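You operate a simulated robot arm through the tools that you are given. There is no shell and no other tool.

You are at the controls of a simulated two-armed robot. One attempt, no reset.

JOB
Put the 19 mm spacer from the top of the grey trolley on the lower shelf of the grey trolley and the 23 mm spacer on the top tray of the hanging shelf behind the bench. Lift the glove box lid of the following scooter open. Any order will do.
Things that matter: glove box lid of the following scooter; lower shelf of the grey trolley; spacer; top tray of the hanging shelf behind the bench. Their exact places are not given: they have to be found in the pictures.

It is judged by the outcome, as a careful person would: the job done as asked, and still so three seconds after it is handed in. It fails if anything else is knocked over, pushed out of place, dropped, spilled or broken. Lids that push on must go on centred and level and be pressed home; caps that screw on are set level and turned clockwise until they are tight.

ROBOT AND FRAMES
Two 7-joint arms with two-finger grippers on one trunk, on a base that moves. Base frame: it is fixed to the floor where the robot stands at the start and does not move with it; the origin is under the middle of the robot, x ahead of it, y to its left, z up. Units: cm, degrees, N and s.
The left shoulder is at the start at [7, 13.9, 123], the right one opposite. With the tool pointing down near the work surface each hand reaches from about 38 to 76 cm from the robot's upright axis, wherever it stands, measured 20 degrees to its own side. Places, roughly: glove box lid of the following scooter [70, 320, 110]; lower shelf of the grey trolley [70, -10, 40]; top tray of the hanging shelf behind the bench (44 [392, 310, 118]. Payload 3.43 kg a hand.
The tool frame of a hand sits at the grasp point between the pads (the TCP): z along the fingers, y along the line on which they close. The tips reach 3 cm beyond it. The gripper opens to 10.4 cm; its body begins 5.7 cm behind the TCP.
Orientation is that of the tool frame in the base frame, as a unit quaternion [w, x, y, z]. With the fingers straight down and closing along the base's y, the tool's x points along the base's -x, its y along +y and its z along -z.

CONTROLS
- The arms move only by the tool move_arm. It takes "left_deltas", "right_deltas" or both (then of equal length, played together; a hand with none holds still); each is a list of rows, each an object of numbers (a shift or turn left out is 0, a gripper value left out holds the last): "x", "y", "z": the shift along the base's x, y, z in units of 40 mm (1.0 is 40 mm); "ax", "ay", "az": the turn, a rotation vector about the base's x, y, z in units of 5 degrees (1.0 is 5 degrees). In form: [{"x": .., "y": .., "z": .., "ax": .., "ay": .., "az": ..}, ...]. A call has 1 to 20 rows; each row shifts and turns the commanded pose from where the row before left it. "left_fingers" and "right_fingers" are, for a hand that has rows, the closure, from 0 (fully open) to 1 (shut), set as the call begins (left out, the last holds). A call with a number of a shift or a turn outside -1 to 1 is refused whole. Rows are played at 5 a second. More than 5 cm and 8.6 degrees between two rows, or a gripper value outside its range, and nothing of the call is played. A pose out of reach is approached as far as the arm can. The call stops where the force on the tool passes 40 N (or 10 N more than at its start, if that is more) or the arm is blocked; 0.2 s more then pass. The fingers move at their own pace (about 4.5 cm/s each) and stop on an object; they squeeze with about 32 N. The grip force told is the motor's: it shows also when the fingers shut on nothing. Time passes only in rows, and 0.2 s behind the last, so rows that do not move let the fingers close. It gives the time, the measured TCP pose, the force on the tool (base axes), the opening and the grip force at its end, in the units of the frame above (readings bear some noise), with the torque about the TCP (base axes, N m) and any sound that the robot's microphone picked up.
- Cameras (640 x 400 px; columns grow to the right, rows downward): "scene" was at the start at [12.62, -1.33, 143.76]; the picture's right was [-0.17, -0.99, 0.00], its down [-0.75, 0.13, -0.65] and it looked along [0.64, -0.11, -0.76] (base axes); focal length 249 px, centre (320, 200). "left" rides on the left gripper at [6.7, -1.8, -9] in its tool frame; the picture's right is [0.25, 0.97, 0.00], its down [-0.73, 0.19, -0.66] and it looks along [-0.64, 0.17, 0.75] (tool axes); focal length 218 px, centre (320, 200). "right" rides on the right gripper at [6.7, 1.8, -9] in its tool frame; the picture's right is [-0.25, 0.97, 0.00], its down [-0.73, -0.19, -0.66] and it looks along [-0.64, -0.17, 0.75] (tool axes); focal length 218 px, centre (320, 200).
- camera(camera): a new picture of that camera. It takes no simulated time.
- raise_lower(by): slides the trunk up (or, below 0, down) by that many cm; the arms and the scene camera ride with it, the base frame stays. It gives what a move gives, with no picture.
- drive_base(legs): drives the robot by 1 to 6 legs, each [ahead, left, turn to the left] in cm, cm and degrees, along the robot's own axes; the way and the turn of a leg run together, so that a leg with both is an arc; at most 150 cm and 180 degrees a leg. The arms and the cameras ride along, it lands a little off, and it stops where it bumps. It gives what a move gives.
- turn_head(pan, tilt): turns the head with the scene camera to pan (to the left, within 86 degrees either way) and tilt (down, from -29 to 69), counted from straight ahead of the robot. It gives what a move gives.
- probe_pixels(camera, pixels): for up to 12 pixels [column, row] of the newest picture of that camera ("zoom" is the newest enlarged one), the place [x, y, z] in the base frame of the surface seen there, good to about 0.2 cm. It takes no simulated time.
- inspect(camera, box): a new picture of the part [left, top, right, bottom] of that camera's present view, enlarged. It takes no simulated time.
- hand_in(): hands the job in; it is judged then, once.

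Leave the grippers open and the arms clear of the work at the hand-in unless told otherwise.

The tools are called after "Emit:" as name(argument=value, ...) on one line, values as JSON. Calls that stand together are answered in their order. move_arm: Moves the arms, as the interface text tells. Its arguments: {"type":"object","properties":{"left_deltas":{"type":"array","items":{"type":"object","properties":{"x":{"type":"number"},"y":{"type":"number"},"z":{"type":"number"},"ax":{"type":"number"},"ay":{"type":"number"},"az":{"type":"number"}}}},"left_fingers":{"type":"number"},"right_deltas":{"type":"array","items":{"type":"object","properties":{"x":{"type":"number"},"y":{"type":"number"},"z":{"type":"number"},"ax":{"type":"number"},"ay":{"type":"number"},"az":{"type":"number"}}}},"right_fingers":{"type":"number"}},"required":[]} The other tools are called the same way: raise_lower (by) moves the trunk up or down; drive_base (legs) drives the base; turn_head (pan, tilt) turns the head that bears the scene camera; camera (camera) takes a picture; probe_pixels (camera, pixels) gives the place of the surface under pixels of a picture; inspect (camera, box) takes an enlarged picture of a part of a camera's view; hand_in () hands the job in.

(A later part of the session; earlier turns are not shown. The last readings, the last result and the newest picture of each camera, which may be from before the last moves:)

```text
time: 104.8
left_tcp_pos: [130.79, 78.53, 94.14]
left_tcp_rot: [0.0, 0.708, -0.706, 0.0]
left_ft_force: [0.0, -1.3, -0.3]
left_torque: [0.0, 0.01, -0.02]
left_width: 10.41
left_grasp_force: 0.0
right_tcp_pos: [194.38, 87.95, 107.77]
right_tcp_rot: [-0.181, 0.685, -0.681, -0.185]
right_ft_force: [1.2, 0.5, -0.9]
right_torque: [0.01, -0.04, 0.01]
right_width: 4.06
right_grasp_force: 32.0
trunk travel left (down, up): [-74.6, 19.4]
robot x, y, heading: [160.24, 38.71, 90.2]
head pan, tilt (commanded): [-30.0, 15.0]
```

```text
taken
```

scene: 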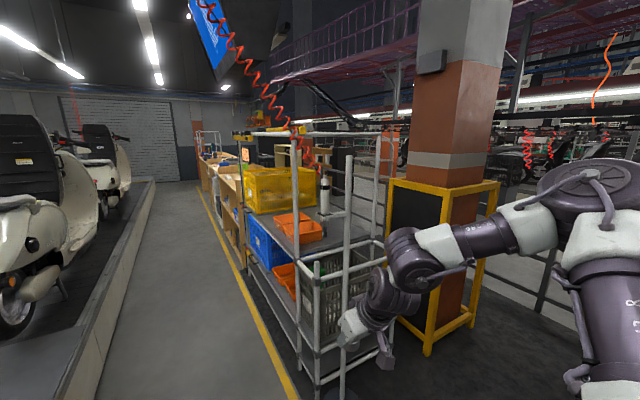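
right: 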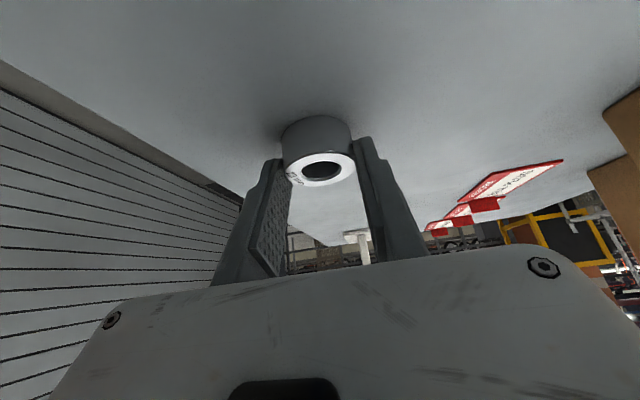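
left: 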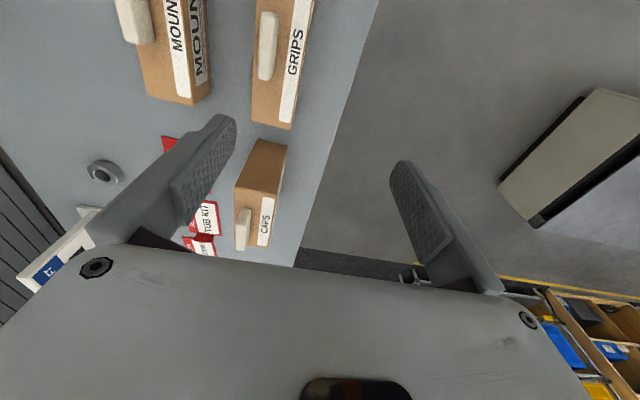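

The aisle is clear. I drive ahead 150 and look to the right at the rack/bench junction.

Emit:
drive_base(legs=[[150, 0, -0.3]])

Emit:
turn_head(pan=-55, tilt=20)

Emit:
camera(camera="scene")

```text
time: 112.2
left_tcp_pos: [131.71, 230.17, 94.18]
left_tcp_rot: [-0.001, -0.704, 0.71, 0.0]
left_ft_force: [-0.9, 0.3, 0.3]
left_torque: [-0.02, 0.01, 0.04]
left_width: 10.39
left_grasp_force: 0.1
right_tcp_pos: [195.42, 238.94, 107.62]
right_tcp_rot: [0.183, -0.679, 0.686, 0.183]
right_ft_force: [0.0, -0.5, -0.3]
right_torque: [-0.01, -0.01, -0.01]
right_width: 4.04
right_grasp_force: 32.2
trunk travel left (down, up): [-74.6, 19.4]
robot x, y, heading: [160.77, 189.88, 89.3]
head pan, tilt (commanded): [-30.0, 15.0]
```

```text
time: 113.1
left_tcp_pos: [131.53, 230.1, 94.15]
left_tcp_rot: [-0.001, -0.704, 0.71, 0.001]
left_ft_force: [1.4, 0.3, -0.7]
left_torque: [-0.02, -0.01, -0.01]
left_width: 10.39
left_grasp_force: 0.1
right_tcp_pos: [195.37, 238.93, 107.61]
right_tcp_rot: [0.183, -0.679, 0.687, 0.183]
right_ft_force: [-0.3, -0.5, 0.5]
right_torque: [0.03, 0.0, 0.0]
right_width: 4.03
right_grasp_force: 31.8
trunk travel left (down, up): [-74.6, 19.4]
robot x, y, heading: [160.75, 189.74, 89.7]
head pan, tilt (commanded): [-55.0, 20.0]
```

```text
taken
```

scene: 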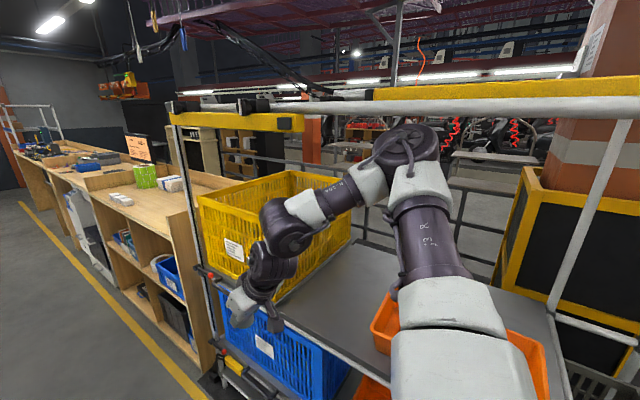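

The bench adjoins the rack, no gap. I enlarge the far end of the bench to see where it ends.

Emit:
inspect(camera="scene", box=[0, 60, 240, 260])

Emit:
probe_pixels(camera="scene", pixels=[[18, 153], [10, 165], [50, 150], [100, 150], [60, 125], [30, 112], [145, 150], [200, 150], [240, 160], [330, 180], [355, 145], [215, 190]])

```text
2.00 times, centred on (120, 160) of scene
```

zoom: 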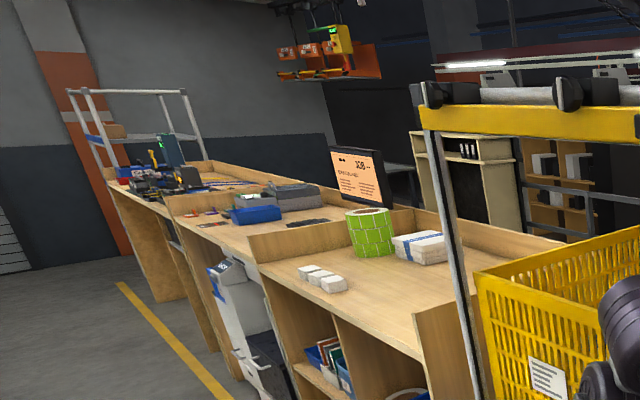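

```text
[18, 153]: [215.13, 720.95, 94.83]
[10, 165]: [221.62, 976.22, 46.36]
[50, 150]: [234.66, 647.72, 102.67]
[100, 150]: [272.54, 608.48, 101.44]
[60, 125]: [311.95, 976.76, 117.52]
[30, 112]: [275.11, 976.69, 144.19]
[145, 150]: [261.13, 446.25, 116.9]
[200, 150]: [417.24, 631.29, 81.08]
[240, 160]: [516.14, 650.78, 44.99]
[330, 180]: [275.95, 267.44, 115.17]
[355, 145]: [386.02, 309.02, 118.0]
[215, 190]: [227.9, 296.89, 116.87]
```

The bench ends at about y≈725 and the wall stands at y≈976, so I can pass around its far end. There's an orange screen on the bench; I read it in case it matters, and also view the target tray visible near (355,145).

Emit:
inspect(camera="scene", box=[120, 130, 160, 165])

Emit:
inspect(camera="scene", box=[310, 125, 400, 185])

```text
11.43 times, centred on (140, 148) of scene
```

zoom: 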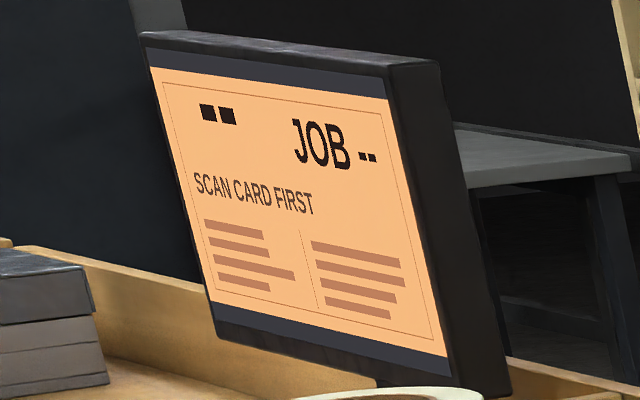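

```text
6.67 times, centred on (355, 155) of scene
```

zoom: 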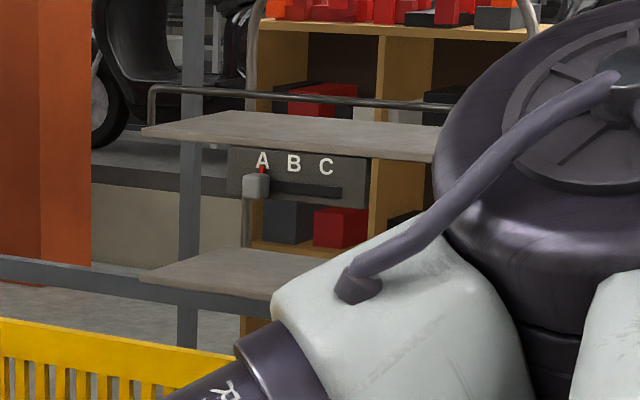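

That screen is only part of the scenery. I go on up the aisle: two legs of 150 cm.

Emit:
drive_base(legs=[[150, 3, 0], [150, 0, 0]])

Emit:
turn_head(pan=-20, tilt=15)

Emit:
camera(camera="scene")

```text
refused: leg 1 is longer than a leg can be; nothing moved
```

```text
time: 114.2
left_tcp_pos: [131.56, 230.17, 94.2]
left_tcp_rot: [0.0, -0.704, 0.71, 0.001]
left_ft_force: [0.0, -0.2, 0.1]
left_torque: [-0.02, -0.01, 0.02]
left_width: 10.37
left_grasp_force: 0.1
right_tcp_pos: [195.34, 238.98, 107.62]
right_tcp_rot: [0.183, -0.68, 0.686, 0.184]
right_ft_force: [-0.2, -0.5, -0.2]
right_torque: [0.0, 0.02, 0.0]
right_width: 4.05
right_grasp_force: 31.4
trunk travel left (down, up): [-74.6, 19.4]
robot x, y, heading: [160.95, 189.96, 89.5]
head pan, tilt (commanded): [-20.0, 15.0]
```

```text
taken
```

scene: 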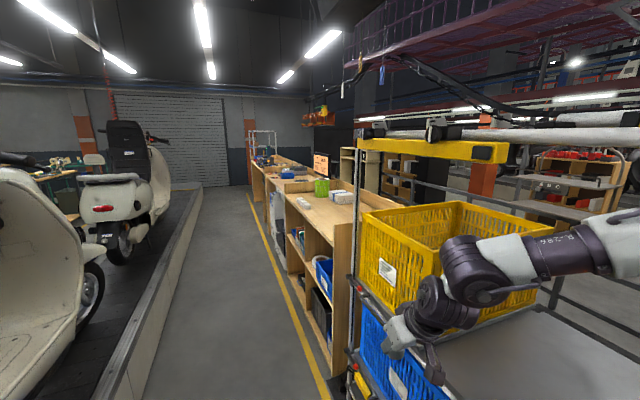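

Legs are limited to 150 in total length; the aisle is still clear. I drive in two legs of 145 with a slight left offset.

Emit:
drive_base(legs=[[145, 3, 0.3], [145, 0, 0]])

Emit:
camera(camera="scene")

```text
time: 116.6
left_tcp_pos: [131.67, 253.74, 94.55]
left_tcp_rot: [0.005, -0.698, 0.716, 0.002]
left_ft_force: [0.1, 0.0, 0.3]
left_torque: [-0.03, 0.01, -0.04]
left_width: 10.42
left_grasp_force: 0.1
right_tcp_pos: [195.62, 261.37, 108.37]
right_tcp_rot: [0.189, -0.669, 0.694, 0.189]
right_ft_force: [0.2, 0.3, -1.3]
right_torque: [-0.03, 0.03, -0.03]
right_width: 4.03
right_grasp_force: 32.2
trunk travel left (down, up): [-74.6, 19.4]
robot x, y, heading: [160.4, 213.96, 88.9]
head pan, tilt (commanded): [-20.0, 15.0]
stopped in leg 1: the robot was blocked; the commanded pose is now the measured one
```

```text
taken
```

scene: 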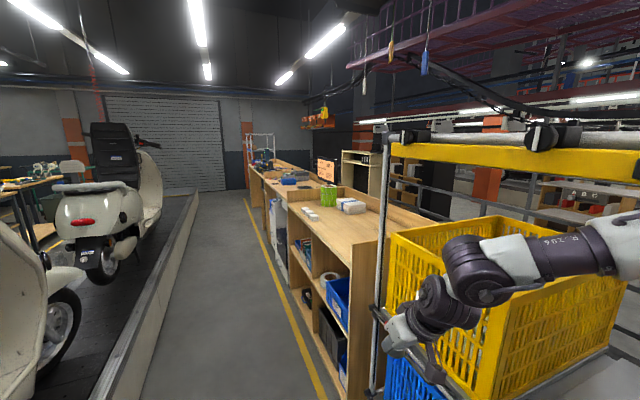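

The base was blocked at (160, 214). I look down ahead, left and right, to see by what.

Emit:
turn_head(pan=0, tilt=55)

Emit:
camera(camera="scene")

Emit:
turn_head(pan=-60, tilt=50)

Emit:
camera(camera="scene")

Emit:
turn_head(pan=60, tilt=50)

Emit:
camera(camera="scene")

```text
time: 117.6
left_tcp_pos: [131.53, 253.5, 94.58]
left_tcp_rot: [0.005, -0.699, 0.715, 0.004]
left_ft_force: [0.1, -0.5, 0.0]
left_torque: [0.02, -0.05, 0.02]
left_width: 10.42
left_grasp_force: 0.1
right_tcp_pos: [195.55, 261.38, 108.37]
right_tcp_rot: [0.189, -0.671, 0.692, 0.19]
right_ft_force: [0.1, -1.1, -0.3]
right_torque: [-0.02, 0.0, -0.03]
right_width: 4.05
right_grasp_force: 32.3
trunk travel left (down, up): [-74.6, 19.4]
robot x, y, heading: [160.2, 214.19, 88.8]
head pan, tilt (commanded): [0.0, 55.0]
```

```text
taken
```

scene: 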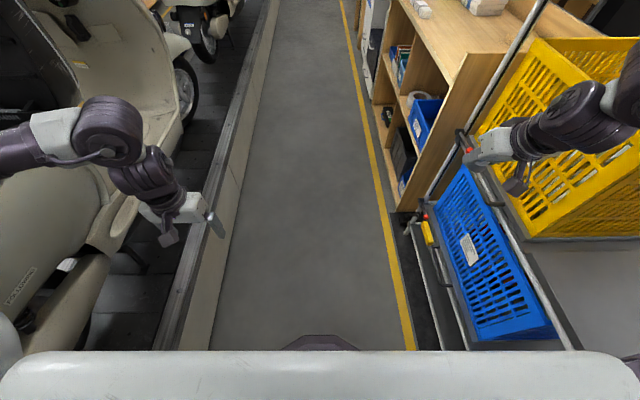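

```text
time: 118.9
left_tcp_pos: [131.58, 253.46, 94.69]
left_tcp_rot: [0.004, -0.699, 0.715, 0.003]
left_ft_force: [0.5, -0.2, 1.1]
left_torque: [-0.02, -0.01, 0.0]
left_width: 10.4
left_grasp_force: 0.1
right_tcp_pos: [195.54, 261.29, 108.24]
right_tcp_rot: [0.189, -0.671, 0.692, 0.19]
right_ft_force: [-0.4, -0.8, 0.1]
right_torque: [0.02, -0.02, 0.01]
right_width: 4.05
right_grasp_force: 32.3
trunk travel left (down, up): [-74.6, 19.4]
robot x, y, heading: [160.17, 213.87, 88.5]
head pan, tilt (commanded): [-60.0, 50.0]
```

```text
taken
```

scene: 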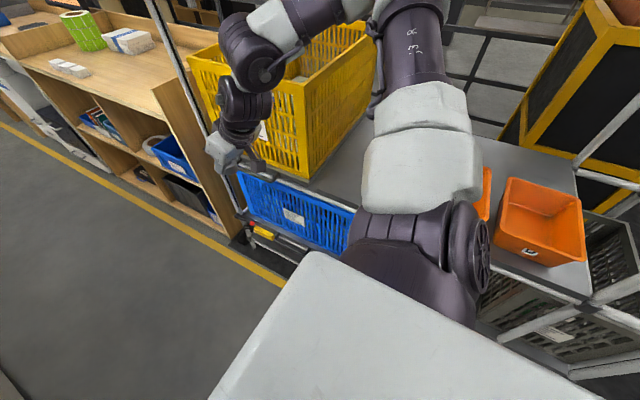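

```text
time: 120.9
left_tcp_pos: [131.47, 253.43, 94.73]
left_tcp_rot: [0.005, -0.7, 0.714, 0.004]
left_ft_force: [-0.3, 0.0, 0.8]
left_torque: [0.01, 0.01, -0.02]
left_width: 10.41
left_grasp_force: 0.1
right_tcp_pos: [195.47, 261.26, 108.36]
right_tcp_rot: [0.187, -0.671, 0.692, 0.189]
right_ft_force: [-0.1, -0.9, -0.8]
right_torque: [-0.01, 0.0, -0.03]
right_width: 4.04
right_grasp_force: 32.5
trunk travel left (down, up): [-74.6, 19.4]
robot x, y, heading: [160.64, 214.13, 89.0]
head pan, tilt (commanded): [60.0, 50.0]
```

```text
taken
```

scene: 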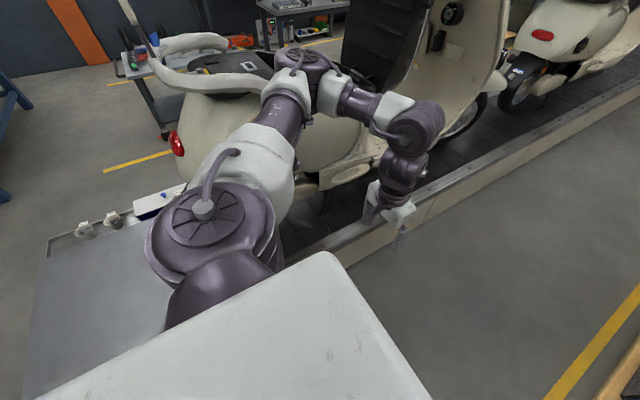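

The left elbow looks close to the scooter's raised seat and side. I probe the elbow and the scooter next to it to find the contact.

Emit:
probe_pixels(camera="scene", pixels=[[310, 58], [335, 70], [395, 105], [430, 115], [345, 110], [330, 150], [370, 60], [290, 100], [280, 170], [325, 60], [415, 90], [240, 95]])

Emit:
inspect(camera="scene", box=[230, 20, 470, 240])

```text
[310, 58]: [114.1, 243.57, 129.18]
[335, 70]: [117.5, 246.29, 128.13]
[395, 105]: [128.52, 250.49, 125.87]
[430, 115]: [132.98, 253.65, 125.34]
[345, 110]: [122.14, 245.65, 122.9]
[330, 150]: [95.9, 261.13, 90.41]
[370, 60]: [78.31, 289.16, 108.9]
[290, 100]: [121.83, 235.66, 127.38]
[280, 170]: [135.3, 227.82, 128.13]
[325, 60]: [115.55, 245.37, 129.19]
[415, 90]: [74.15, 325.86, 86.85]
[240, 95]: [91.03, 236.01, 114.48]
```

```text
1.82 times, centred on (350, 130) of scene
```

zoom: 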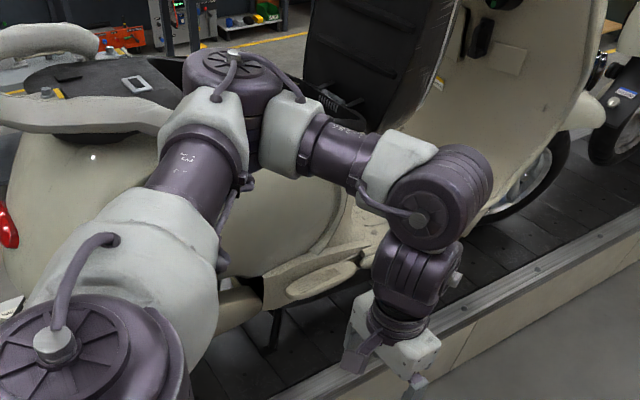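

The left arm is about 10 cm clear of the scooter. Now I check the right side: turn the head right and probe the right arm against the rack and crate.

Emit:
turn_head(pan=-50, tilt=35)

Emit:
camera(camera="scene")

```text
time: 122.8
left_tcp_pos: [131.52, 253.54, 94.56]
left_tcp_rot: [0.005, -0.7, 0.714, 0.003]
left_ft_force: [-0.3, -0.8, 0.0]
left_torque: [0.03, 0.0, 0.01]
left_width: 10.41
left_grasp_force: 0.2
right_tcp_pos: [195.48, 261.28, 108.35]
right_tcp_rot: [0.188, -0.671, 0.691, 0.19]
right_ft_force: [-0.2, 0.2, -0.2]
right_torque: [0.04, 0.01, 0.0]
right_width: 4.01
right_grasp_force: 32.1
trunk travel left (down, up): [-74.6, 19.4]
robot x, y, heading: [160.3, 213.99, 89.0]
head pan, tilt (commanded): [-50.0, 35.0]
```

```text
taken
```

scene: 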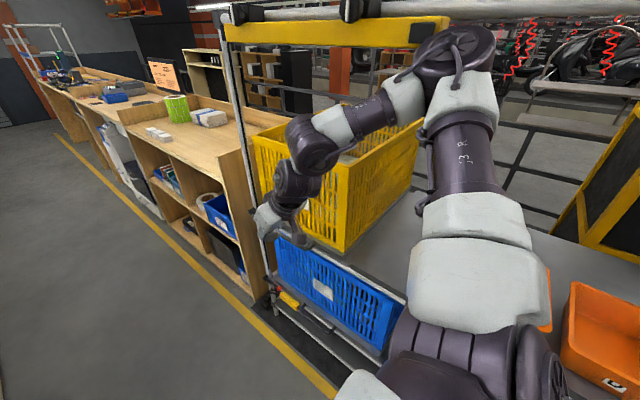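

The right elbow at (455,50) is right at the end of the rack's yellow bar (440,30). I probe both.

Emit:
probe_pixels(camera="scene", pixels=[[430, 35], [400, 35], [440, 22], [300, 35], [455, 55], [430, 60], [480, 50], [420, 85], [350, 110], [500, 10], [240, 60], [265, 225]])

Emit:
inspect(camera="scene", box=[380, 0, 520, 110])

```text
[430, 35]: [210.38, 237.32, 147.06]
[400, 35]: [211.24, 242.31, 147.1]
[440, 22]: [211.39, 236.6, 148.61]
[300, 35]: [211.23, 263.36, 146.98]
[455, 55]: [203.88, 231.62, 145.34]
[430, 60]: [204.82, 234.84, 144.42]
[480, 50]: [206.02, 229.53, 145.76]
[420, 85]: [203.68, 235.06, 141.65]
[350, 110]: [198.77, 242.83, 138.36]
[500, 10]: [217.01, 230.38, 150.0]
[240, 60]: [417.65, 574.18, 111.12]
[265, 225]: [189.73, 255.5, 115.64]
```

```text
3.64 times, centred on (450, 55) of scene
```

zoom: 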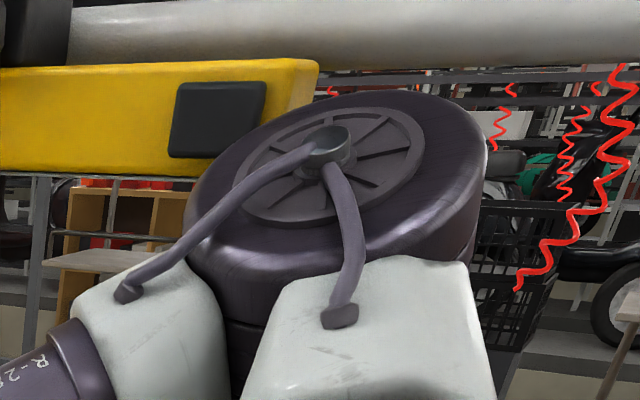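

The right elbow touched the end of the rack's yellow bar (z≈147). I back off 12 cm and then make both arms narrower by stretching the hands ahead and inwards.

Emit:
drive_base(legs=[[-14, 0, 0]])

Emit:
camera(camera="scene")

```text
time: 124.1
left_tcp_pos: [131.38, 240.44, 94.14]
left_tcp_rot: [-0.001, -0.701, 0.714, 0.0]
left_ft_force: [1.2, -0.9, -0.4]
left_torque: [0.01, 0.02, -0.01]
left_width: 10.4
left_grasp_force: 0.1
right_tcp_pos: [195.39, 248.51, 107.64]
right_tcp_rot: [0.183, -0.672, 0.693, 0.186]
right_ft_force: [0.2, -0.7, -1.3]
right_torque: [-0.03, 0.03, 0.0]
right_width: 4.06
right_grasp_force: 32.4
trunk travel left (down, up): [-74.6, 19.4]
robot x, y, heading: [160.06, 199.65, 88.8]
head pan, tilt (commanded): [-50.0, 35.0]
```

```text
taken
```

scene: 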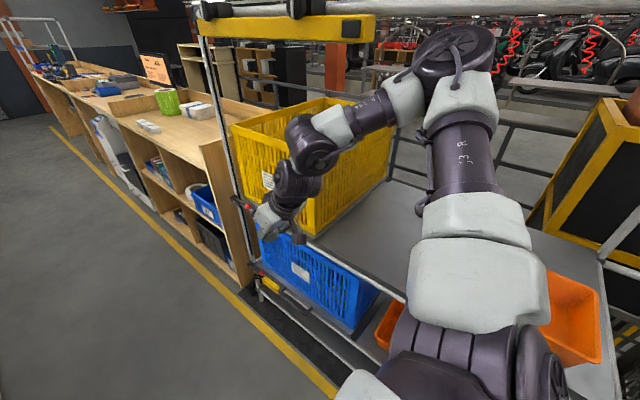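

Freed, and the bar is unmoved. Now both hands go ahead and inwards: right to about (176, 262), left to about (145, 262).

Emit:
move_arm(right_deltas=[{"x": -0.81, "y": 0.56}, {"x": -0.81, "y": 0.56}, {"x": -0.81, "y": 0.56}, {"x": -0.81, "y": 0.56}, {"x": -0.81, "y": 0.56}, {"x": -0.81, "y": 0.56}, {}], left_deltas=[{"x": 0.57, "y": 0.9, "z": 0.42}, {"x": 0.57, "y": 0.9, "z": 0.42}, {"x": 0.57, "y": 0.9, "z": 0.42}, {"x": 0.57, "y": 0.9, "z": 0.42}, {"x": 0.57, "y": 0.9, "z": 0.42}, {"x": 0.57, "y": 0.9, "z": 0.42}, {}])

Emit:
turn_head(pan=-40, tilt=30)

Emit:
camera(camera="scene")

Emit:
probe_pixels(camera="scene", pixels=[[480, 60], [500, 100], [420, 60], [450, 150], [520, 60], [400, 100], [560, 100], [380, 150]])

Emit:
turn_head(pan=40, tilt=30)

Emit:
camera(camera="scene")

```text
time: 125.7
left_tcp_pos: [144.99, 262.16, 104.23]
left_tcp_rot: [0.001, -0.699, 0.715, -0.001]
left_ft_force: [0.2, 0.0, -0.1]
left_torque: [-0.02, -0.02, -0.04]
left_width: 10.43
left_grasp_force: 0.0
right_tcp_pos: [179.65, 259.82, 108.48]
right_tcp_rot: [0.183, -0.672, 0.693, 0.186]
right_ft_force: [-0.8, 0.5, -1.2]
right_torque: [-0.01, 0.02, -0.01]
right_width: 4.06
right_grasp_force: 31.4
right hand out of reach, approached as far as the arm can: row 5, 6
trunk travel left (down, up): [-74.6, 19.4]
robot x, y, heading: [160.01, 199.8, 88.9]
head pan, tilt (commanded): [-50.0, 35.0]
```

```text
time: 126.5
left_tcp_pos: [145.16, 262.19, 104.12]
left_tcp_rot: [0.0, -0.7, 0.714, 0.0]
left_ft_force: [0.5, 0.5, 0.1]
left_torque: [0.03, 0.01, -0.01]
left_width: 10.39
left_grasp_force: 0.1
right_tcp_pos: [179.68, 259.85, 108.59]
right_tcp_rot: [0.182, -0.672, 0.693, 0.186]
right_ft_force: [0.0, 0.2, -0.8]
right_torque: [-0.01, -0.06, 0.0]
right_width: 4.02
right_grasp_force: 31.8
trunk travel left (down, up): [-74.6, 19.4]
robot x, y, heading: [159.93, 199.69, 88.8]
head pan, tilt (commanded): [-40.0, 30.0]
```

```text
taken
```

scene: 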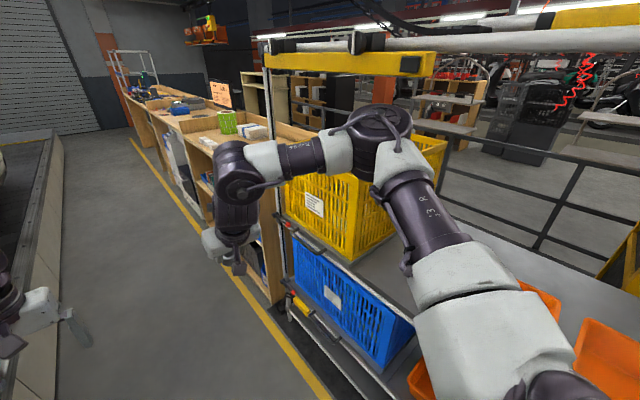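

```text
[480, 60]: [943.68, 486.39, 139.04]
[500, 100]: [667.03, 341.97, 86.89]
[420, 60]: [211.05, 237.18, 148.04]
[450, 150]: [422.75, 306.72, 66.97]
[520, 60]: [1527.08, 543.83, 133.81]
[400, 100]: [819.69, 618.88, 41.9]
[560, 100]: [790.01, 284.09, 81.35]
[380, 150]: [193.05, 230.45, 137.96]
```

```text
time: 128.0
left_tcp_pos: [145.17, 262.02, 104.23]
left_tcp_rot: [0.0, -0.7, 0.715, 0.001]
left_ft_force: [1.4, 0.5, 0.0]
left_torque: [-0.01, -0.01, 0.0]
left_width: 10.38
left_grasp_force: 0.0
right_tcp_pos: [179.78, 259.71, 108.55]
right_tcp_rot: [0.183, -0.672, 0.693, 0.187]
right_ft_force: [-0.8, 0.4, -0.5]
right_torque: [0.01, 0.0, -0.01]
right_width: 4.03
right_grasp_force: 32.3
trunk travel left (down, up): [-74.6, 19.4]
robot x, y, heading: [160.59, 199.78, 88.5]
head pan, tilt (commanded): [40.0, 30.0]
```

```text
taken
```

scene: 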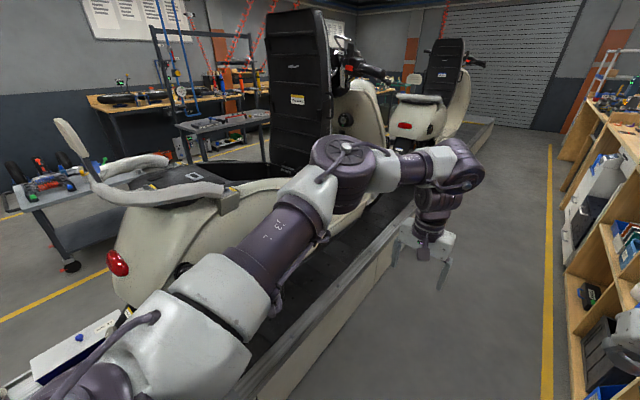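

Much narrower. I probe the left elbow (340,150) against the scooter side, and the handlebar end.

Emit:
probe_pixels(camera="scene", pixels=[[340, 150], [315, 155], [360, 190], [330, 120], [380, 70], [352, 62], [245, 220], [300, 100], [405, 140], [440, 85], [350, 110], [415, 80]])

Emit:
inspect(camera="scene", box=[220, 0, 500, 200])

```text
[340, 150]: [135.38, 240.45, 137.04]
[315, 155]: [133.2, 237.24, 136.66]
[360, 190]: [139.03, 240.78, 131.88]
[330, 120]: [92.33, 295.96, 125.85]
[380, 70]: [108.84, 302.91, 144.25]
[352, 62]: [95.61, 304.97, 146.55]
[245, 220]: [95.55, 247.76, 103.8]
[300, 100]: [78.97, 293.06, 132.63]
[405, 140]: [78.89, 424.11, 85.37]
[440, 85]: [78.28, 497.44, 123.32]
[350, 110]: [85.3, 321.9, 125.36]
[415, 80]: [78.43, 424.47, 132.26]
```

```text
2.00 times, centred on (360, 100) of scene
```

zoom: 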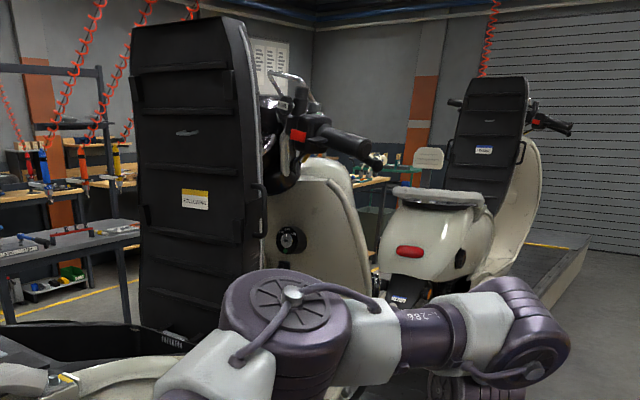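

Clearances now: left elbow about 127 vs handlebar end 109–112, right elbow about 200 vs the bar at 210. I straighten the heading and drive on up the aisle in steps.

Emit:
drive_base(legs=[[0, 2, 1.2], [110, 0, 0]])

Emit:
turn_head(pan=0, tilt=25)

Emit:
camera(camera="scene")

```text
time: 134.0
left_tcp_pos: [141.79, 371.47, 104.3]
left_tcp_rot: [0.0, 0.708, -0.706, -0.001]
left_ft_force: [0.0, -0.4, 0.2]
left_torque: [0.03, -0.01, 0.01]
left_width: 10.4
left_grasp_force: 0.1
right_tcp_pos: [176.28, 369.77, 108.56]
right_tcp_rot: [0.18, -0.68, 0.685, 0.19]
right_ft_force: [-0.5, 0.7, -0.5]
right_torque: [0.02, -0.01, -0.02]
right_width: 4.06
right_grasp_force: 32.0
trunk travel left (down, up): [-74.6, 19.4]
robot x, y, heading: [158.0, 309.25, 90.2]
head pan, tilt (commanded): [40.0, 30.0]
```

```text
time: 135.1
left_tcp_pos: [141.61, 371.49, 104.2]
left_tcp_rot: [0.0, 0.708, -0.707, 0.0]
left_ft_force: [1.2, 0.9, -0.1]
left_torque: [0.01, -0.01, 0.0]
left_width: 10.39
left_grasp_force: 0.2
right_tcp_pos: [176.26, 369.81, 108.47]
right_tcp_rot: [0.181, -0.679, 0.686, 0.189]
right_ft_force: [-0.6, -1.0, 0.0]
right_torque: [-0.01, -0.03, -0.01]
right_width: 4.06
right_grasp_force: 31.8
trunk travel left (down, up): [-74.6, 19.4]
robot x, y, heading: [157.98, 309.65, 90.0]
head pan, tilt (commanded): [0.0, 25.0]
```

```text
taken
```

scene: 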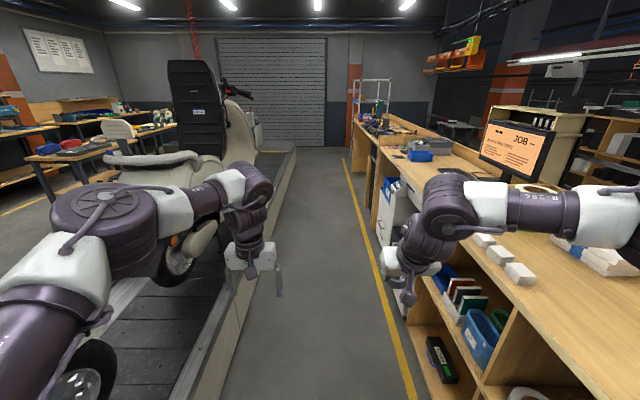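

The robot is now beside the near scooter's front. I look left at it to find the glove box lid.

Emit:
turn_head(pan=80, tilt=20)

Emit:
camera(camera="scene")

```text
time: 136.6
left_tcp_pos: [141.71, 371.43, 104.3]
left_tcp_rot: [0.0, 0.708, -0.706, -0.001]
left_ft_force: [0.1, 0.1, 0.0]
left_torque: [-0.03, -0.01, 0.02]
left_width: 10.4
left_grasp_force: 0.0
right_tcp_pos: [176.25, 369.89, 108.58]
right_tcp_rot: [0.181, -0.68, 0.685, 0.189]
right_ft_force: [-0.6, 0.0, -1.1]
right_torque: [-0.01, 0.0, 0.02]
right_width: 4.06
right_grasp_force: 31.9
trunk travel left (down, up): [-74.6, 19.4]
robot x, y, heading: [157.77, 310.02, 90.2]
head pan, tilt (commanded): [80.0, 20.0]
```

```text
taken
```

scene: 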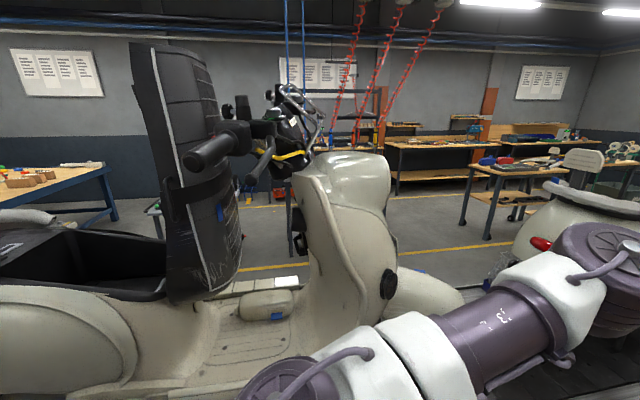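

I see the raised seat, the handlebar with a yellow cable, and the leg shield at about (320,220). I enlarge the inner side of the leg shield.

Emit:
inspect(camera="scene", box=[200, 80, 420, 310])

Emit:
probe_pixels(camera="scene", pixels=[[298, 190], [305, 215], [300, 245], [320, 180], [350, 165], [386, 283], [215, 150], [268, 155], [225, 240], [265, 305], [340, 230], [300, 100]])

```text
1.74 times, centred on (310, 195) of scene
```

zoom: 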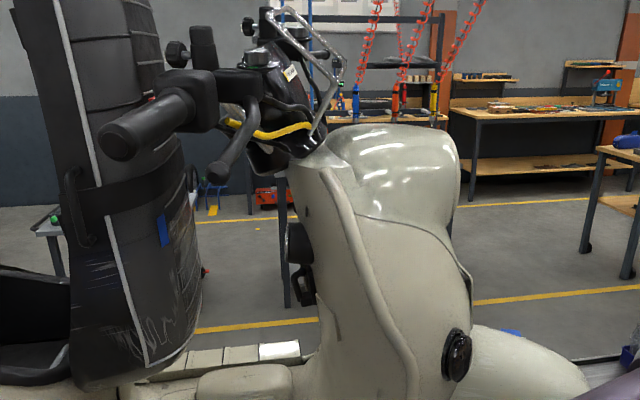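

```text
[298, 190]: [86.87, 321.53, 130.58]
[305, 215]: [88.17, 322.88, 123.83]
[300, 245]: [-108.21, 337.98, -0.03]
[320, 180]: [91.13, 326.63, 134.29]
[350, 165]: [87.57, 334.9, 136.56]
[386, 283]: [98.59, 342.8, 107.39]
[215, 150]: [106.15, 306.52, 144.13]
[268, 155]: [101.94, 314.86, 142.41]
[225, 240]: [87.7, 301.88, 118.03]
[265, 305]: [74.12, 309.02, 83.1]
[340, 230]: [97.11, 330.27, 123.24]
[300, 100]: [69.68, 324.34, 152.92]
```

The lid's face can't be seen from here (edge-on, and the raised seat hides it). I'll deliver the ring first and come back with both hands free. On up the aisle: two legs of 145 cm.

Emit:
drive_base(legs=[[145, 0, 0], [145, 0, 0]])

Emit:
turn_head(pan=-20, tilt=20)

Emit:
camera(camera="scene")

```text
time: 150.6
left_tcp_pos: [141.28, 662.0, 104.19]
left_tcp_rot: [0.0, -0.706, 0.708, 0.0]
left_ft_force: [0.9, 0.7, -0.1]
left_torque: [0.01, 0.03, -0.03]
left_width: 10.35
left_grasp_force: 0.0
right_tcp_pos: [176.0, 660.0, 108.65]
right_tcp_rot: [0.181, -0.678, 0.687, 0.189]
right_ft_force: [-0.8, 0.6, -0.4]
right_torque: [0.0, -0.01, 0.01]
right_width: 4.06
right_grasp_force: 32.0
trunk travel left (down, up): [-74.6, 19.4]
robot x, y, heading: [157.53, 600.05, 89.9]
head pan, tilt (commanded): [80.0, 20.0]
```

```text
time: 152.4
left_tcp_pos: [141.28, 661.97, 104.11]
left_tcp_rot: [0.0, -0.706, 0.709, 0.0]
left_ft_force: [-0.6, -0.5, -0.1]
left_torque: [-0.01, 0.01, -0.01]
left_width: 10.42
left_grasp_force: 0.0
right_tcp_pos: [176.02, 660.24, 108.41]
right_tcp_rot: [0.181, -0.678, 0.688, 0.188]
right_ft_force: [0.3, 0.4, -1.1]
right_torque: [-0.02, 0.03, 0.02]
right_width: 4.05
right_grasp_force: 32.4
trunk travel left (down, up): [-74.6, 19.4]
robot x, y, heading: [157.26, 599.83, 89.8]
head pan, tilt (commanded): [-20.0, 20.0]
```

```text
taken
```

scene: 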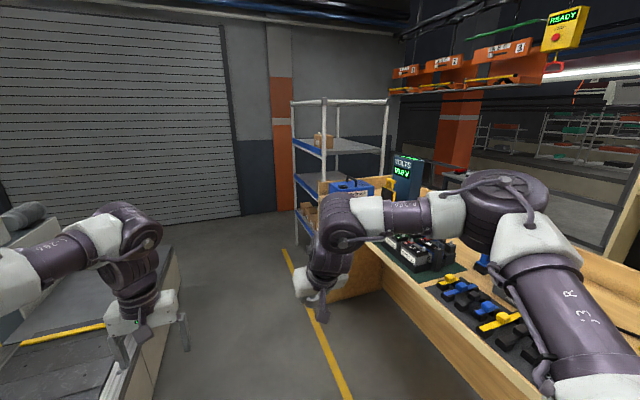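

At the bench's end stands a metal shelf rack, then the wall. I probe the rack, the wall, and the floor beyond the bench to the right.

Emit:
probe_pixels(camera="scene", pixels=[[297, 230], [325, 110], [385, 110], [338, 105], [260, 205], [415, 210], [560, 215], [470, 100], [400, 190], [545, 75], [340, 290], [455, 175]])

Emit:
inspect(camera="scene", box=[280, 60, 640, 300])

```text
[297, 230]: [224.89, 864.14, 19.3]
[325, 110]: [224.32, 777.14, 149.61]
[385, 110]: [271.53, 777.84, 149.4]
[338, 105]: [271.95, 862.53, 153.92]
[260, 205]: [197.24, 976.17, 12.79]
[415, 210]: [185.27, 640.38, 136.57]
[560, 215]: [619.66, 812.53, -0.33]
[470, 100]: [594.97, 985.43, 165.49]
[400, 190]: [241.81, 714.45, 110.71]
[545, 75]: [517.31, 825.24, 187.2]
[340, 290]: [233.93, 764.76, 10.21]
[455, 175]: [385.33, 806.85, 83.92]
```

```text
1.67 times, centred on (460, 180) of scene
```

zoom: 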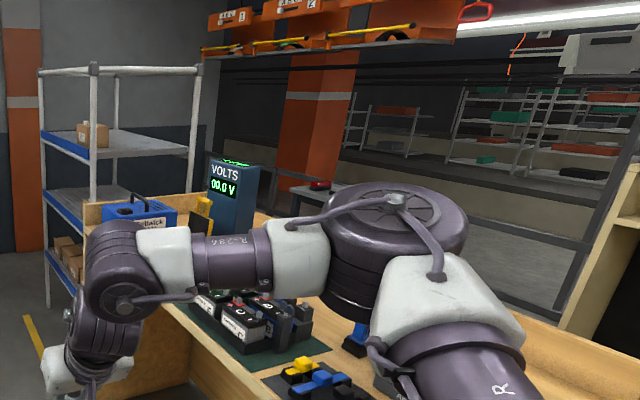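

The way: between the rack's end (y=864) and the wall (y=976). I go up to about y=888, keep a bit left, and turn right 90° there so the hands clear both the wall and the rack.

Emit:
drive_base(legs=[[145, 4, 0], [144, 3, 0]])

Emit:
turn_head(pan=-60, tilt=20)

Emit:
camera(camera="scene")

```text
time: 166.4
left_tcp_pos: [135.25, 952.35, 104.19]
left_tcp_rot: [0.0, -0.705, 0.709, -0.001]
left_ft_force: [0.0, 0.2, 0.3]
left_torque: [0.04, -0.02, 0.01]
left_width: 10.38
left_grasp_force: 0.0
right_tcp_pos: [169.92, 950.48, 108.57]
right_tcp_rot: [0.181, -0.677, 0.688, 0.188]
right_ft_force: [-0.3, -0.9, -1.7]
right_torque: [-0.01, 0.01, -0.01]
right_width: 4.05
right_grasp_force: 32.5
trunk travel left (down, up): [-74.6, 19.4]
robot x, y, heading: [150.83, 890.41, 89.6]
head pan, tilt (commanded): [-20.0, 20.0]
```

```text
time: 167.5
left_tcp_pos: [135.19, 952.24, 104.31]
left_tcp_rot: [0.0, -0.705, 0.709, 0.0]
left_ft_force: [-0.7, 1.0, 0.3]
left_torque: [-0.01, -0.01, -0.04]
left_width: 10.41
left_grasp_force: 0.1
right_tcp_pos: [169.89, 950.39, 108.57]
right_tcp_rot: [0.182, -0.677, 0.688, 0.188]
right_ft_force: [-0.3, -0.2, -0.8]
right_torque: [0.0, 0.01, -0.02]
right_width: 4.05
right_grasp_force: 31.8
trunk travel left (down, up): [-74.6, 19.4]
robot x, y, heading: [150.85, 890.16, 89.5]
head pan, tilt (commanded): [-60.0, 20.0]
```

```text
taken
```

scene: 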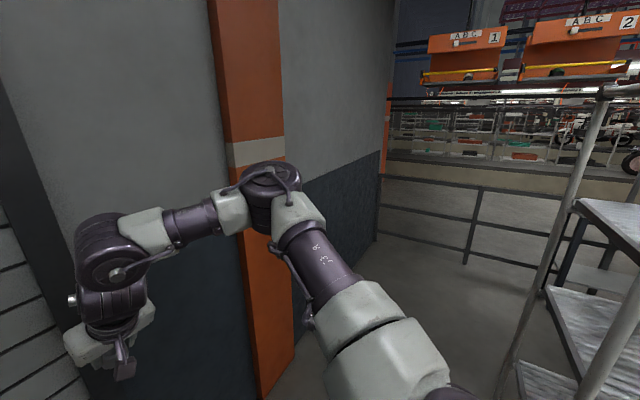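

I probe the orange pilaster, the wall corner, the railing beyond, and the orange overhead bins.

Emit:
probe_pixels(camera="scene", pixels=[[250, 80], [265, 380], [290, 330], [375, 230], [388, 90], [470, 250], [430, 75], [520, 80], [560, 80], [460, 75], [575, 210], [545, 290]])

```text
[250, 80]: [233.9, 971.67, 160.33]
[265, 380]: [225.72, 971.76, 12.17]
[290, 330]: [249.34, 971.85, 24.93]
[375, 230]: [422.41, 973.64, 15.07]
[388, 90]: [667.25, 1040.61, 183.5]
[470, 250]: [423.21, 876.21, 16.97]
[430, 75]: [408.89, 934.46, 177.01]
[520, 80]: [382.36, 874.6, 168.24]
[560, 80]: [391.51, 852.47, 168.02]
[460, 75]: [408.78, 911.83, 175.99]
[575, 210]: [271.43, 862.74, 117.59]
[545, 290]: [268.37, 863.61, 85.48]
```

Space is fine. I turn right 90°, sidestep left to y≈918, and drive 90 ahead.

Emit:
drive_base(legs=[[0, 0, -89.5], [0, 28, 0], [90, 0, 0]])

Emit:
turn_head(pan=-45, tilt=20)

Emit:
camera(camera="scene")

```text
time: 177.6
left_tcp_pos: [303.53, 934.4, 104.33]
left_tcp_rot: [0.0, 0.0, 1.0, 0.0]
left_ft_force: [0.2, 0.4, -0.2]
left_torque: [-0.03, 0.02, 0.0]
left_width: 10.42
left_grasp_force: 0.0
right_tcp_pos: [301.91, 899.75, 108.5]
right_tcp_rot: [0.261, 0.005, 0.965, 0.007]
right_ft_force: [0.3, -0.6, -0.9]
right_torque: [0.0, 0.01, 0.02]
right_width: 4.03
right_grasp_force: 31.6
trunk travel left (down, up): [-74.6, 19.4]
robot x, y, heading: [241.58, 918.55, -0.4]
head pan, tilt (commanded): [-60.0, 20.0]
```

```text
time: 178.4
left_tcp_pos: [303.59, 934.41, 104.16]
left_tcp_rot: [0.0, 0.001, 1.0, 0.0]
left_ft_force: [0.6, -0.7, 0.5]
left_torque: [-0.02, 0.02, 0.01]
left_width: 10.39
left_grasp_force: 0.1
right_tcp_pos: [301.86, 899.75, 108.47]
right_tcp_rot: [0.262, 0.005, 0.965, 0.006]
right_ft_force: [0.6, 0.1, -0.8]
right_torque: [0.02, 0.05, 0.01]
right_width: 4.02
right_grasp_force: 32.3
trunk travel left (down, up): [-74.6, 19.4]
robot x, y, heading: [241.8, 917.99, -0.0]
head pan, tilt (commanded): [-45.0, 20.0]
```

```text
taken
```

scene: 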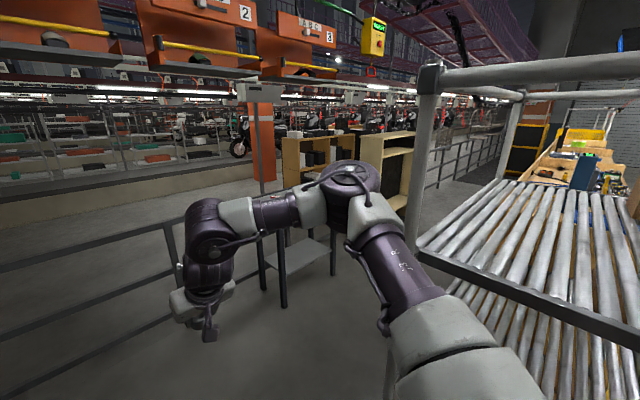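

I see the roller rack at right, a small table at (300,245), wooden cabinets at (390,150), and a yellow control box hanging at (375,35). I probe them.

Emit:
probe_pixels(camera="scene", pixels=[[373, 48], [330, 235], [268, 250], [300, 250], [335, 270], [283, 300], [395, 170], [415, 140], [365, 145], [300, 150], [290, 65], [430, 190]])

Emit:
inspect(camera="scene", box=[250, 60, 540, 320])

```text
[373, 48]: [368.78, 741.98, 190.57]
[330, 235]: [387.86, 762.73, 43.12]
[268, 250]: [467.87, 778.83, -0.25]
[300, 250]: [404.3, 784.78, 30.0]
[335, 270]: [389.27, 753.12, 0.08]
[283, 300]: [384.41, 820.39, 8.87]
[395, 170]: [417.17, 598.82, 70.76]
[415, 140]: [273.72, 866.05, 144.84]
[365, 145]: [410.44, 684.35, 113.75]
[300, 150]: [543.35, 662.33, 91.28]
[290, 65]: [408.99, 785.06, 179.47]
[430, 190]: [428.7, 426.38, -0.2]
```

```text
1.54 times, centred on (395, 190) of scene
```

zoom: 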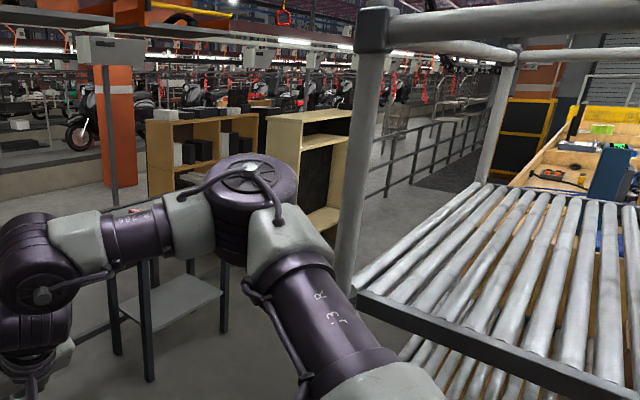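

Behind the bench a corridor about 110 cm wide runs south (bench back x≈272, table and cabinets from x≈384). I drive 86 ahead to its middle line x≈328, then turn right 90°.

Emit:
drive_base(legs=[[86, 0, 0], [0, 0, -90]])

Emit:
turn_head(pan=0, tilt=20)

Emit:
camera(camera="scene")

```text
time: 186.8
left_tcp_pos: [345.52, 856.64, 104.15]
left_tcp_rot: [0.0, 0.701, 0.713, 0.0]
left_ft_force: [0.3, -0.3, -0.3]
left_torque: [0.01, -0.04, 0.01]
left_width: 10.4
left_grasp_force: 0.1
right_tcp_pos: [310.75, 857.73, 108.59]
right_tcp_rot: [0.19, 0.68, 0.685, -0.18]
right_ft_force: [-0.3, -0.2, -0.5]
right_torque: [0.01, -0.01, -0.01]
right_width: 4.05
right_grasp_force: 32.8
trunk travel left (down, up): [-74.6, 19.4]
robot x, y, heading: [328.17, 918.34, -89.1]
head pan, tilt (commanded): [-45.0, 20.0]
```

```text
time: 187.9
left_tcp_pos: [345.45, 856.65, 104.18]
left_tcp_rot: [0.0, 0.701, 0.713, 0.0]
left_ft_force: [0.1, -0.3, -0.5]
left_torque: [0.0, -0.01, 0.0]
left_width: 10.41
left_grasp_force: 0.0
right_tcp_pos: [310.78, 857.65, 108.46]
right_tcp_rot: [0.191, 0.679, 0.685, -0.179]
right_ft_force: [-0.3, 0.2, -0.6]
right_torque: [0.02, -0.01, -0.01]
right_width: 4.05
right_grasp_force: 31.5
trunk travel left (down, up): [-74.6, 19.4]
robot x, y, heading: [328.05, 918.25, -89.1]
head pan, tilt (commanded): [0.0, 20.0]
```

```text
taken
```

scene: 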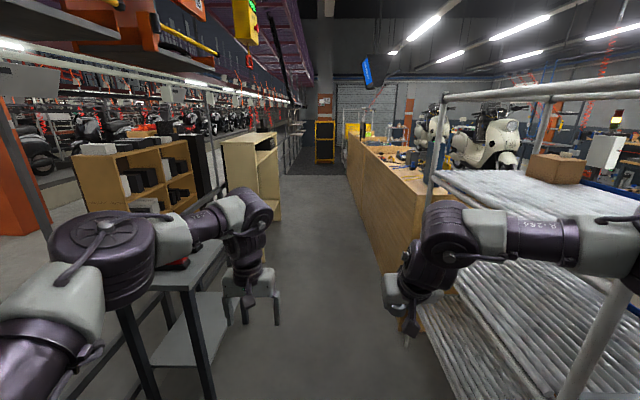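

The corridor ahead is clear. I straighten and drive two legs of 145 south.

Emit:
drive_base(legs=[[0, 0, -0.9], [145, 0, 0], [145, 0, 0]])

Emit:
camera(camera="scene")

```text
time: 202.2
left_tcp_pos: [345.2, 567.55, 104.17]
left_tcp_rot: [-0.001, 0.706, 0.708, 0.0]
left_ft_force: [1.0, -0.2, 0.3]
left_torque: [-0.03, -0.02, 0.03]
left_width: 10.41
left_grasp_force: 0.1
right_tcp_pos: [310.47, 569.14, 108.62]
right_tcp_rot: [0.189, 0.684, 0.681, -0.18]
right_ft_force: [1.3, 0.0, -0.2]
right_torque: [0.02, 0.0, 0.02]
right_width: 4.05
right_grasp_force: 32.1
trunk travel left (down, up): [-74.6, 19.4]
robot x, y, heading: [328.64, 629.62, -89.9]
head pan, tilt (commanded): [0.0, 20.0]
```

```text
taken
```

scene: 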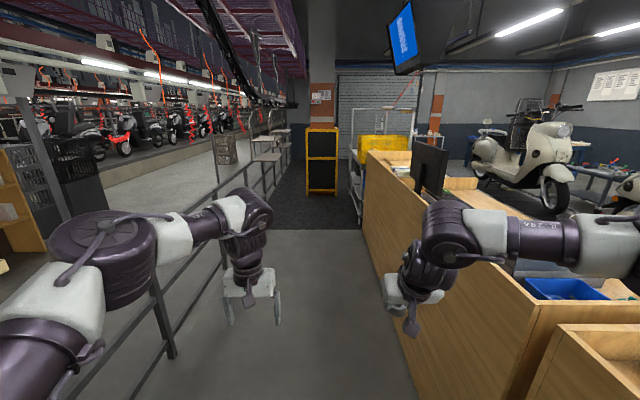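

Clear; the hanging trays show at (268,145). Another 120 cm on, then a close look.

Emit:
drive_base(legs=[[130, 0, 0]])

Emit:
turn_head(pan=15, tilt=15)

Emit:
camera(camera="scene")

Emit:
inspect(camera="scene", box=[250, 80, 420, 240])

```text
time: 208.6
left_tcp_pos: [345.65, 439.09, 104.15]
left_tcp_rot: [0.0, 0.706, 0.708, -0.001]
left_ft_force: [0.1, -0.1, -0.2]
left_torque: [-0.01, 0.02, -0.02]
left_width: 10.36
left_grasp_force: 0.0
right_tcp_pos: [311.0, 440.67, 108.63]
right_tcp_rot: [0.19, 0.684, 0.68, -0.182]
right_ft_force: [0.2, -0.2, -0.9]
right_torque: [0.03, -0.01, 0.02]
right_width: 4.01
right_grasp_force: 31.8
trunk travel left (down, up): [-74.6, 19.4]
robot x, y, heading: [329.0, 500.96, -89.7]
head pan, tilt (commanded): [0.0, 20.0]
```

```text
time: 209.4
left_tcp_pos: [345.61, 439.08, 104.15]
left_tcp_rot: [-0.001, 0.706, 0.708, 0.0]
left_ft_force: [0.4, 0.3, 0.6]
left_torque: [-0.03, 0.01, -0.01]
left_width: 10.4
left_grasp_force: 0.0
right_tcp_pos: [310.97, 440.66, 108.58]
right_tcp_rot: [0.19, 0.684, 0.68, -0.18]
right_ft_force: [-0.5, -0.3, 0.4]
right_torque: [0.0, 0.0, 0.0]
right_width: 4.03
right_grasp_force: 32.4
trunk travel left (down, up): [-74.6, 19.4]
robot x, y, heading: [328.84, 500.89, -89.8]
head pan, tilt (commanded): [15.0, 15.0]
```

```text
taken
```

scene: 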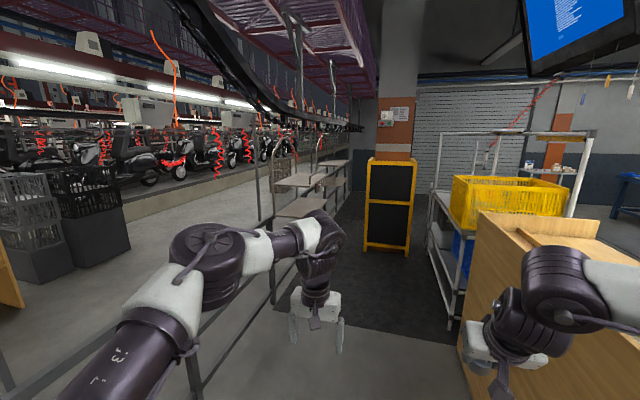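

```text
2.50 times, centred on (335, 160) of scene
```

zoom: 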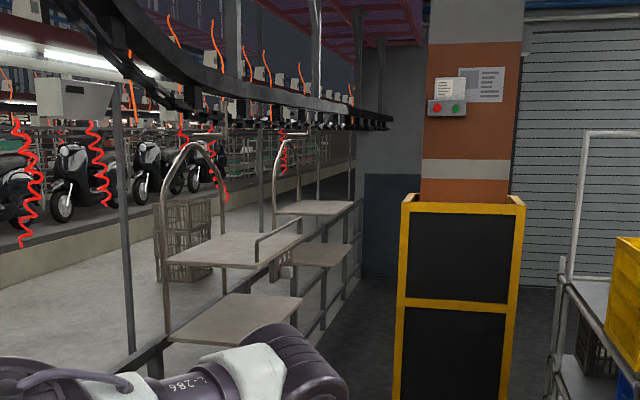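

The top tray of the target shelf (zoom (235,250)) has a low guard rail along its west edge, and the hoop stands on its east side. I drive 85 further to y≈416, then turn left to face +x, clear of the tray, for a good look.

Emit:
drive_base(legs=[[82, 0, 0], [0, 0, 89.8]])

Emit:
turn_head(pan=-55, tilt=25)

Emit:
camera(camera="scene")

```text
time: 217.6
left_tcp_pos: [391.5, 435.32, 104.23]
left_tcp_rot: [0.0, -0.002, 1.0, 0.0]
left_ft_force: [0.2, -0.5, 0.5]
left_torque: [0.01, 0.04, 0.02]
left_width: 10.4
left_grasp_force: 0.0
right_tcp_pos: [390.06, 400.67, 108.59]
right_tcp_rot: [0.262, 0.003, 0.965, 0.006]
right_ft_force: [0.5, 0.7, -0.6]
right_torque: [0.0, 0.05, 0.02]
right_width: 4.04
right_grasp_force: 32.5
trunk travel left (down, up): [-74.6, 19.4]
robot x, y, heading: [329.59, 418.55, 0.2]
head pan, tilt (commanded): [15.0, 15.0]
```

```text
time: 219.0
left_tcp_pos: [391.5, 435.33, 104.2]
left_tcp_rot: [0.0, -0.002, 1.0, 0.0]
left_ft_force: [0.3, 0.0, 0.4]
left_torque: [-0.03, 0.01, 0.01]
left_width: 10.39
left_grasp_force: 0.0
right_tcp_pos: [390.03, 400.66, 108.52]
right_tcp_rot: [0.262, 0.003, 0.965, 0.006]
right_ft_force: [-0.8, 0.1, -0.8]
right_torque: [0.01, 0.02, -0.02]
right_width: 4.05
right_grasp_force: 32.0
trunk travel left (down, up): [-74.6, 19.4]
robot x, y, heading: [329.64, 418.44, 0.4]
head pan, tilt (commanded): [-55.0, 25.0]
```

```text
taken
```

scene: 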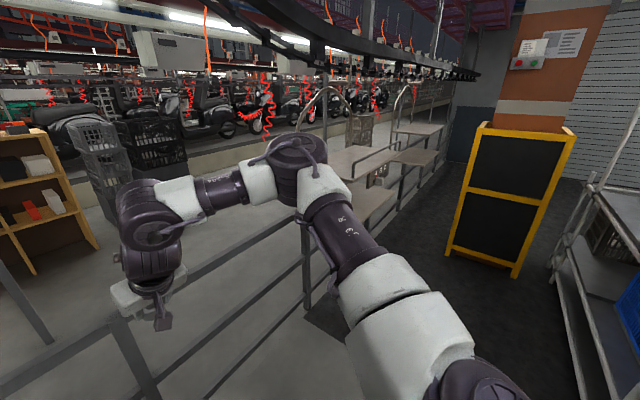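

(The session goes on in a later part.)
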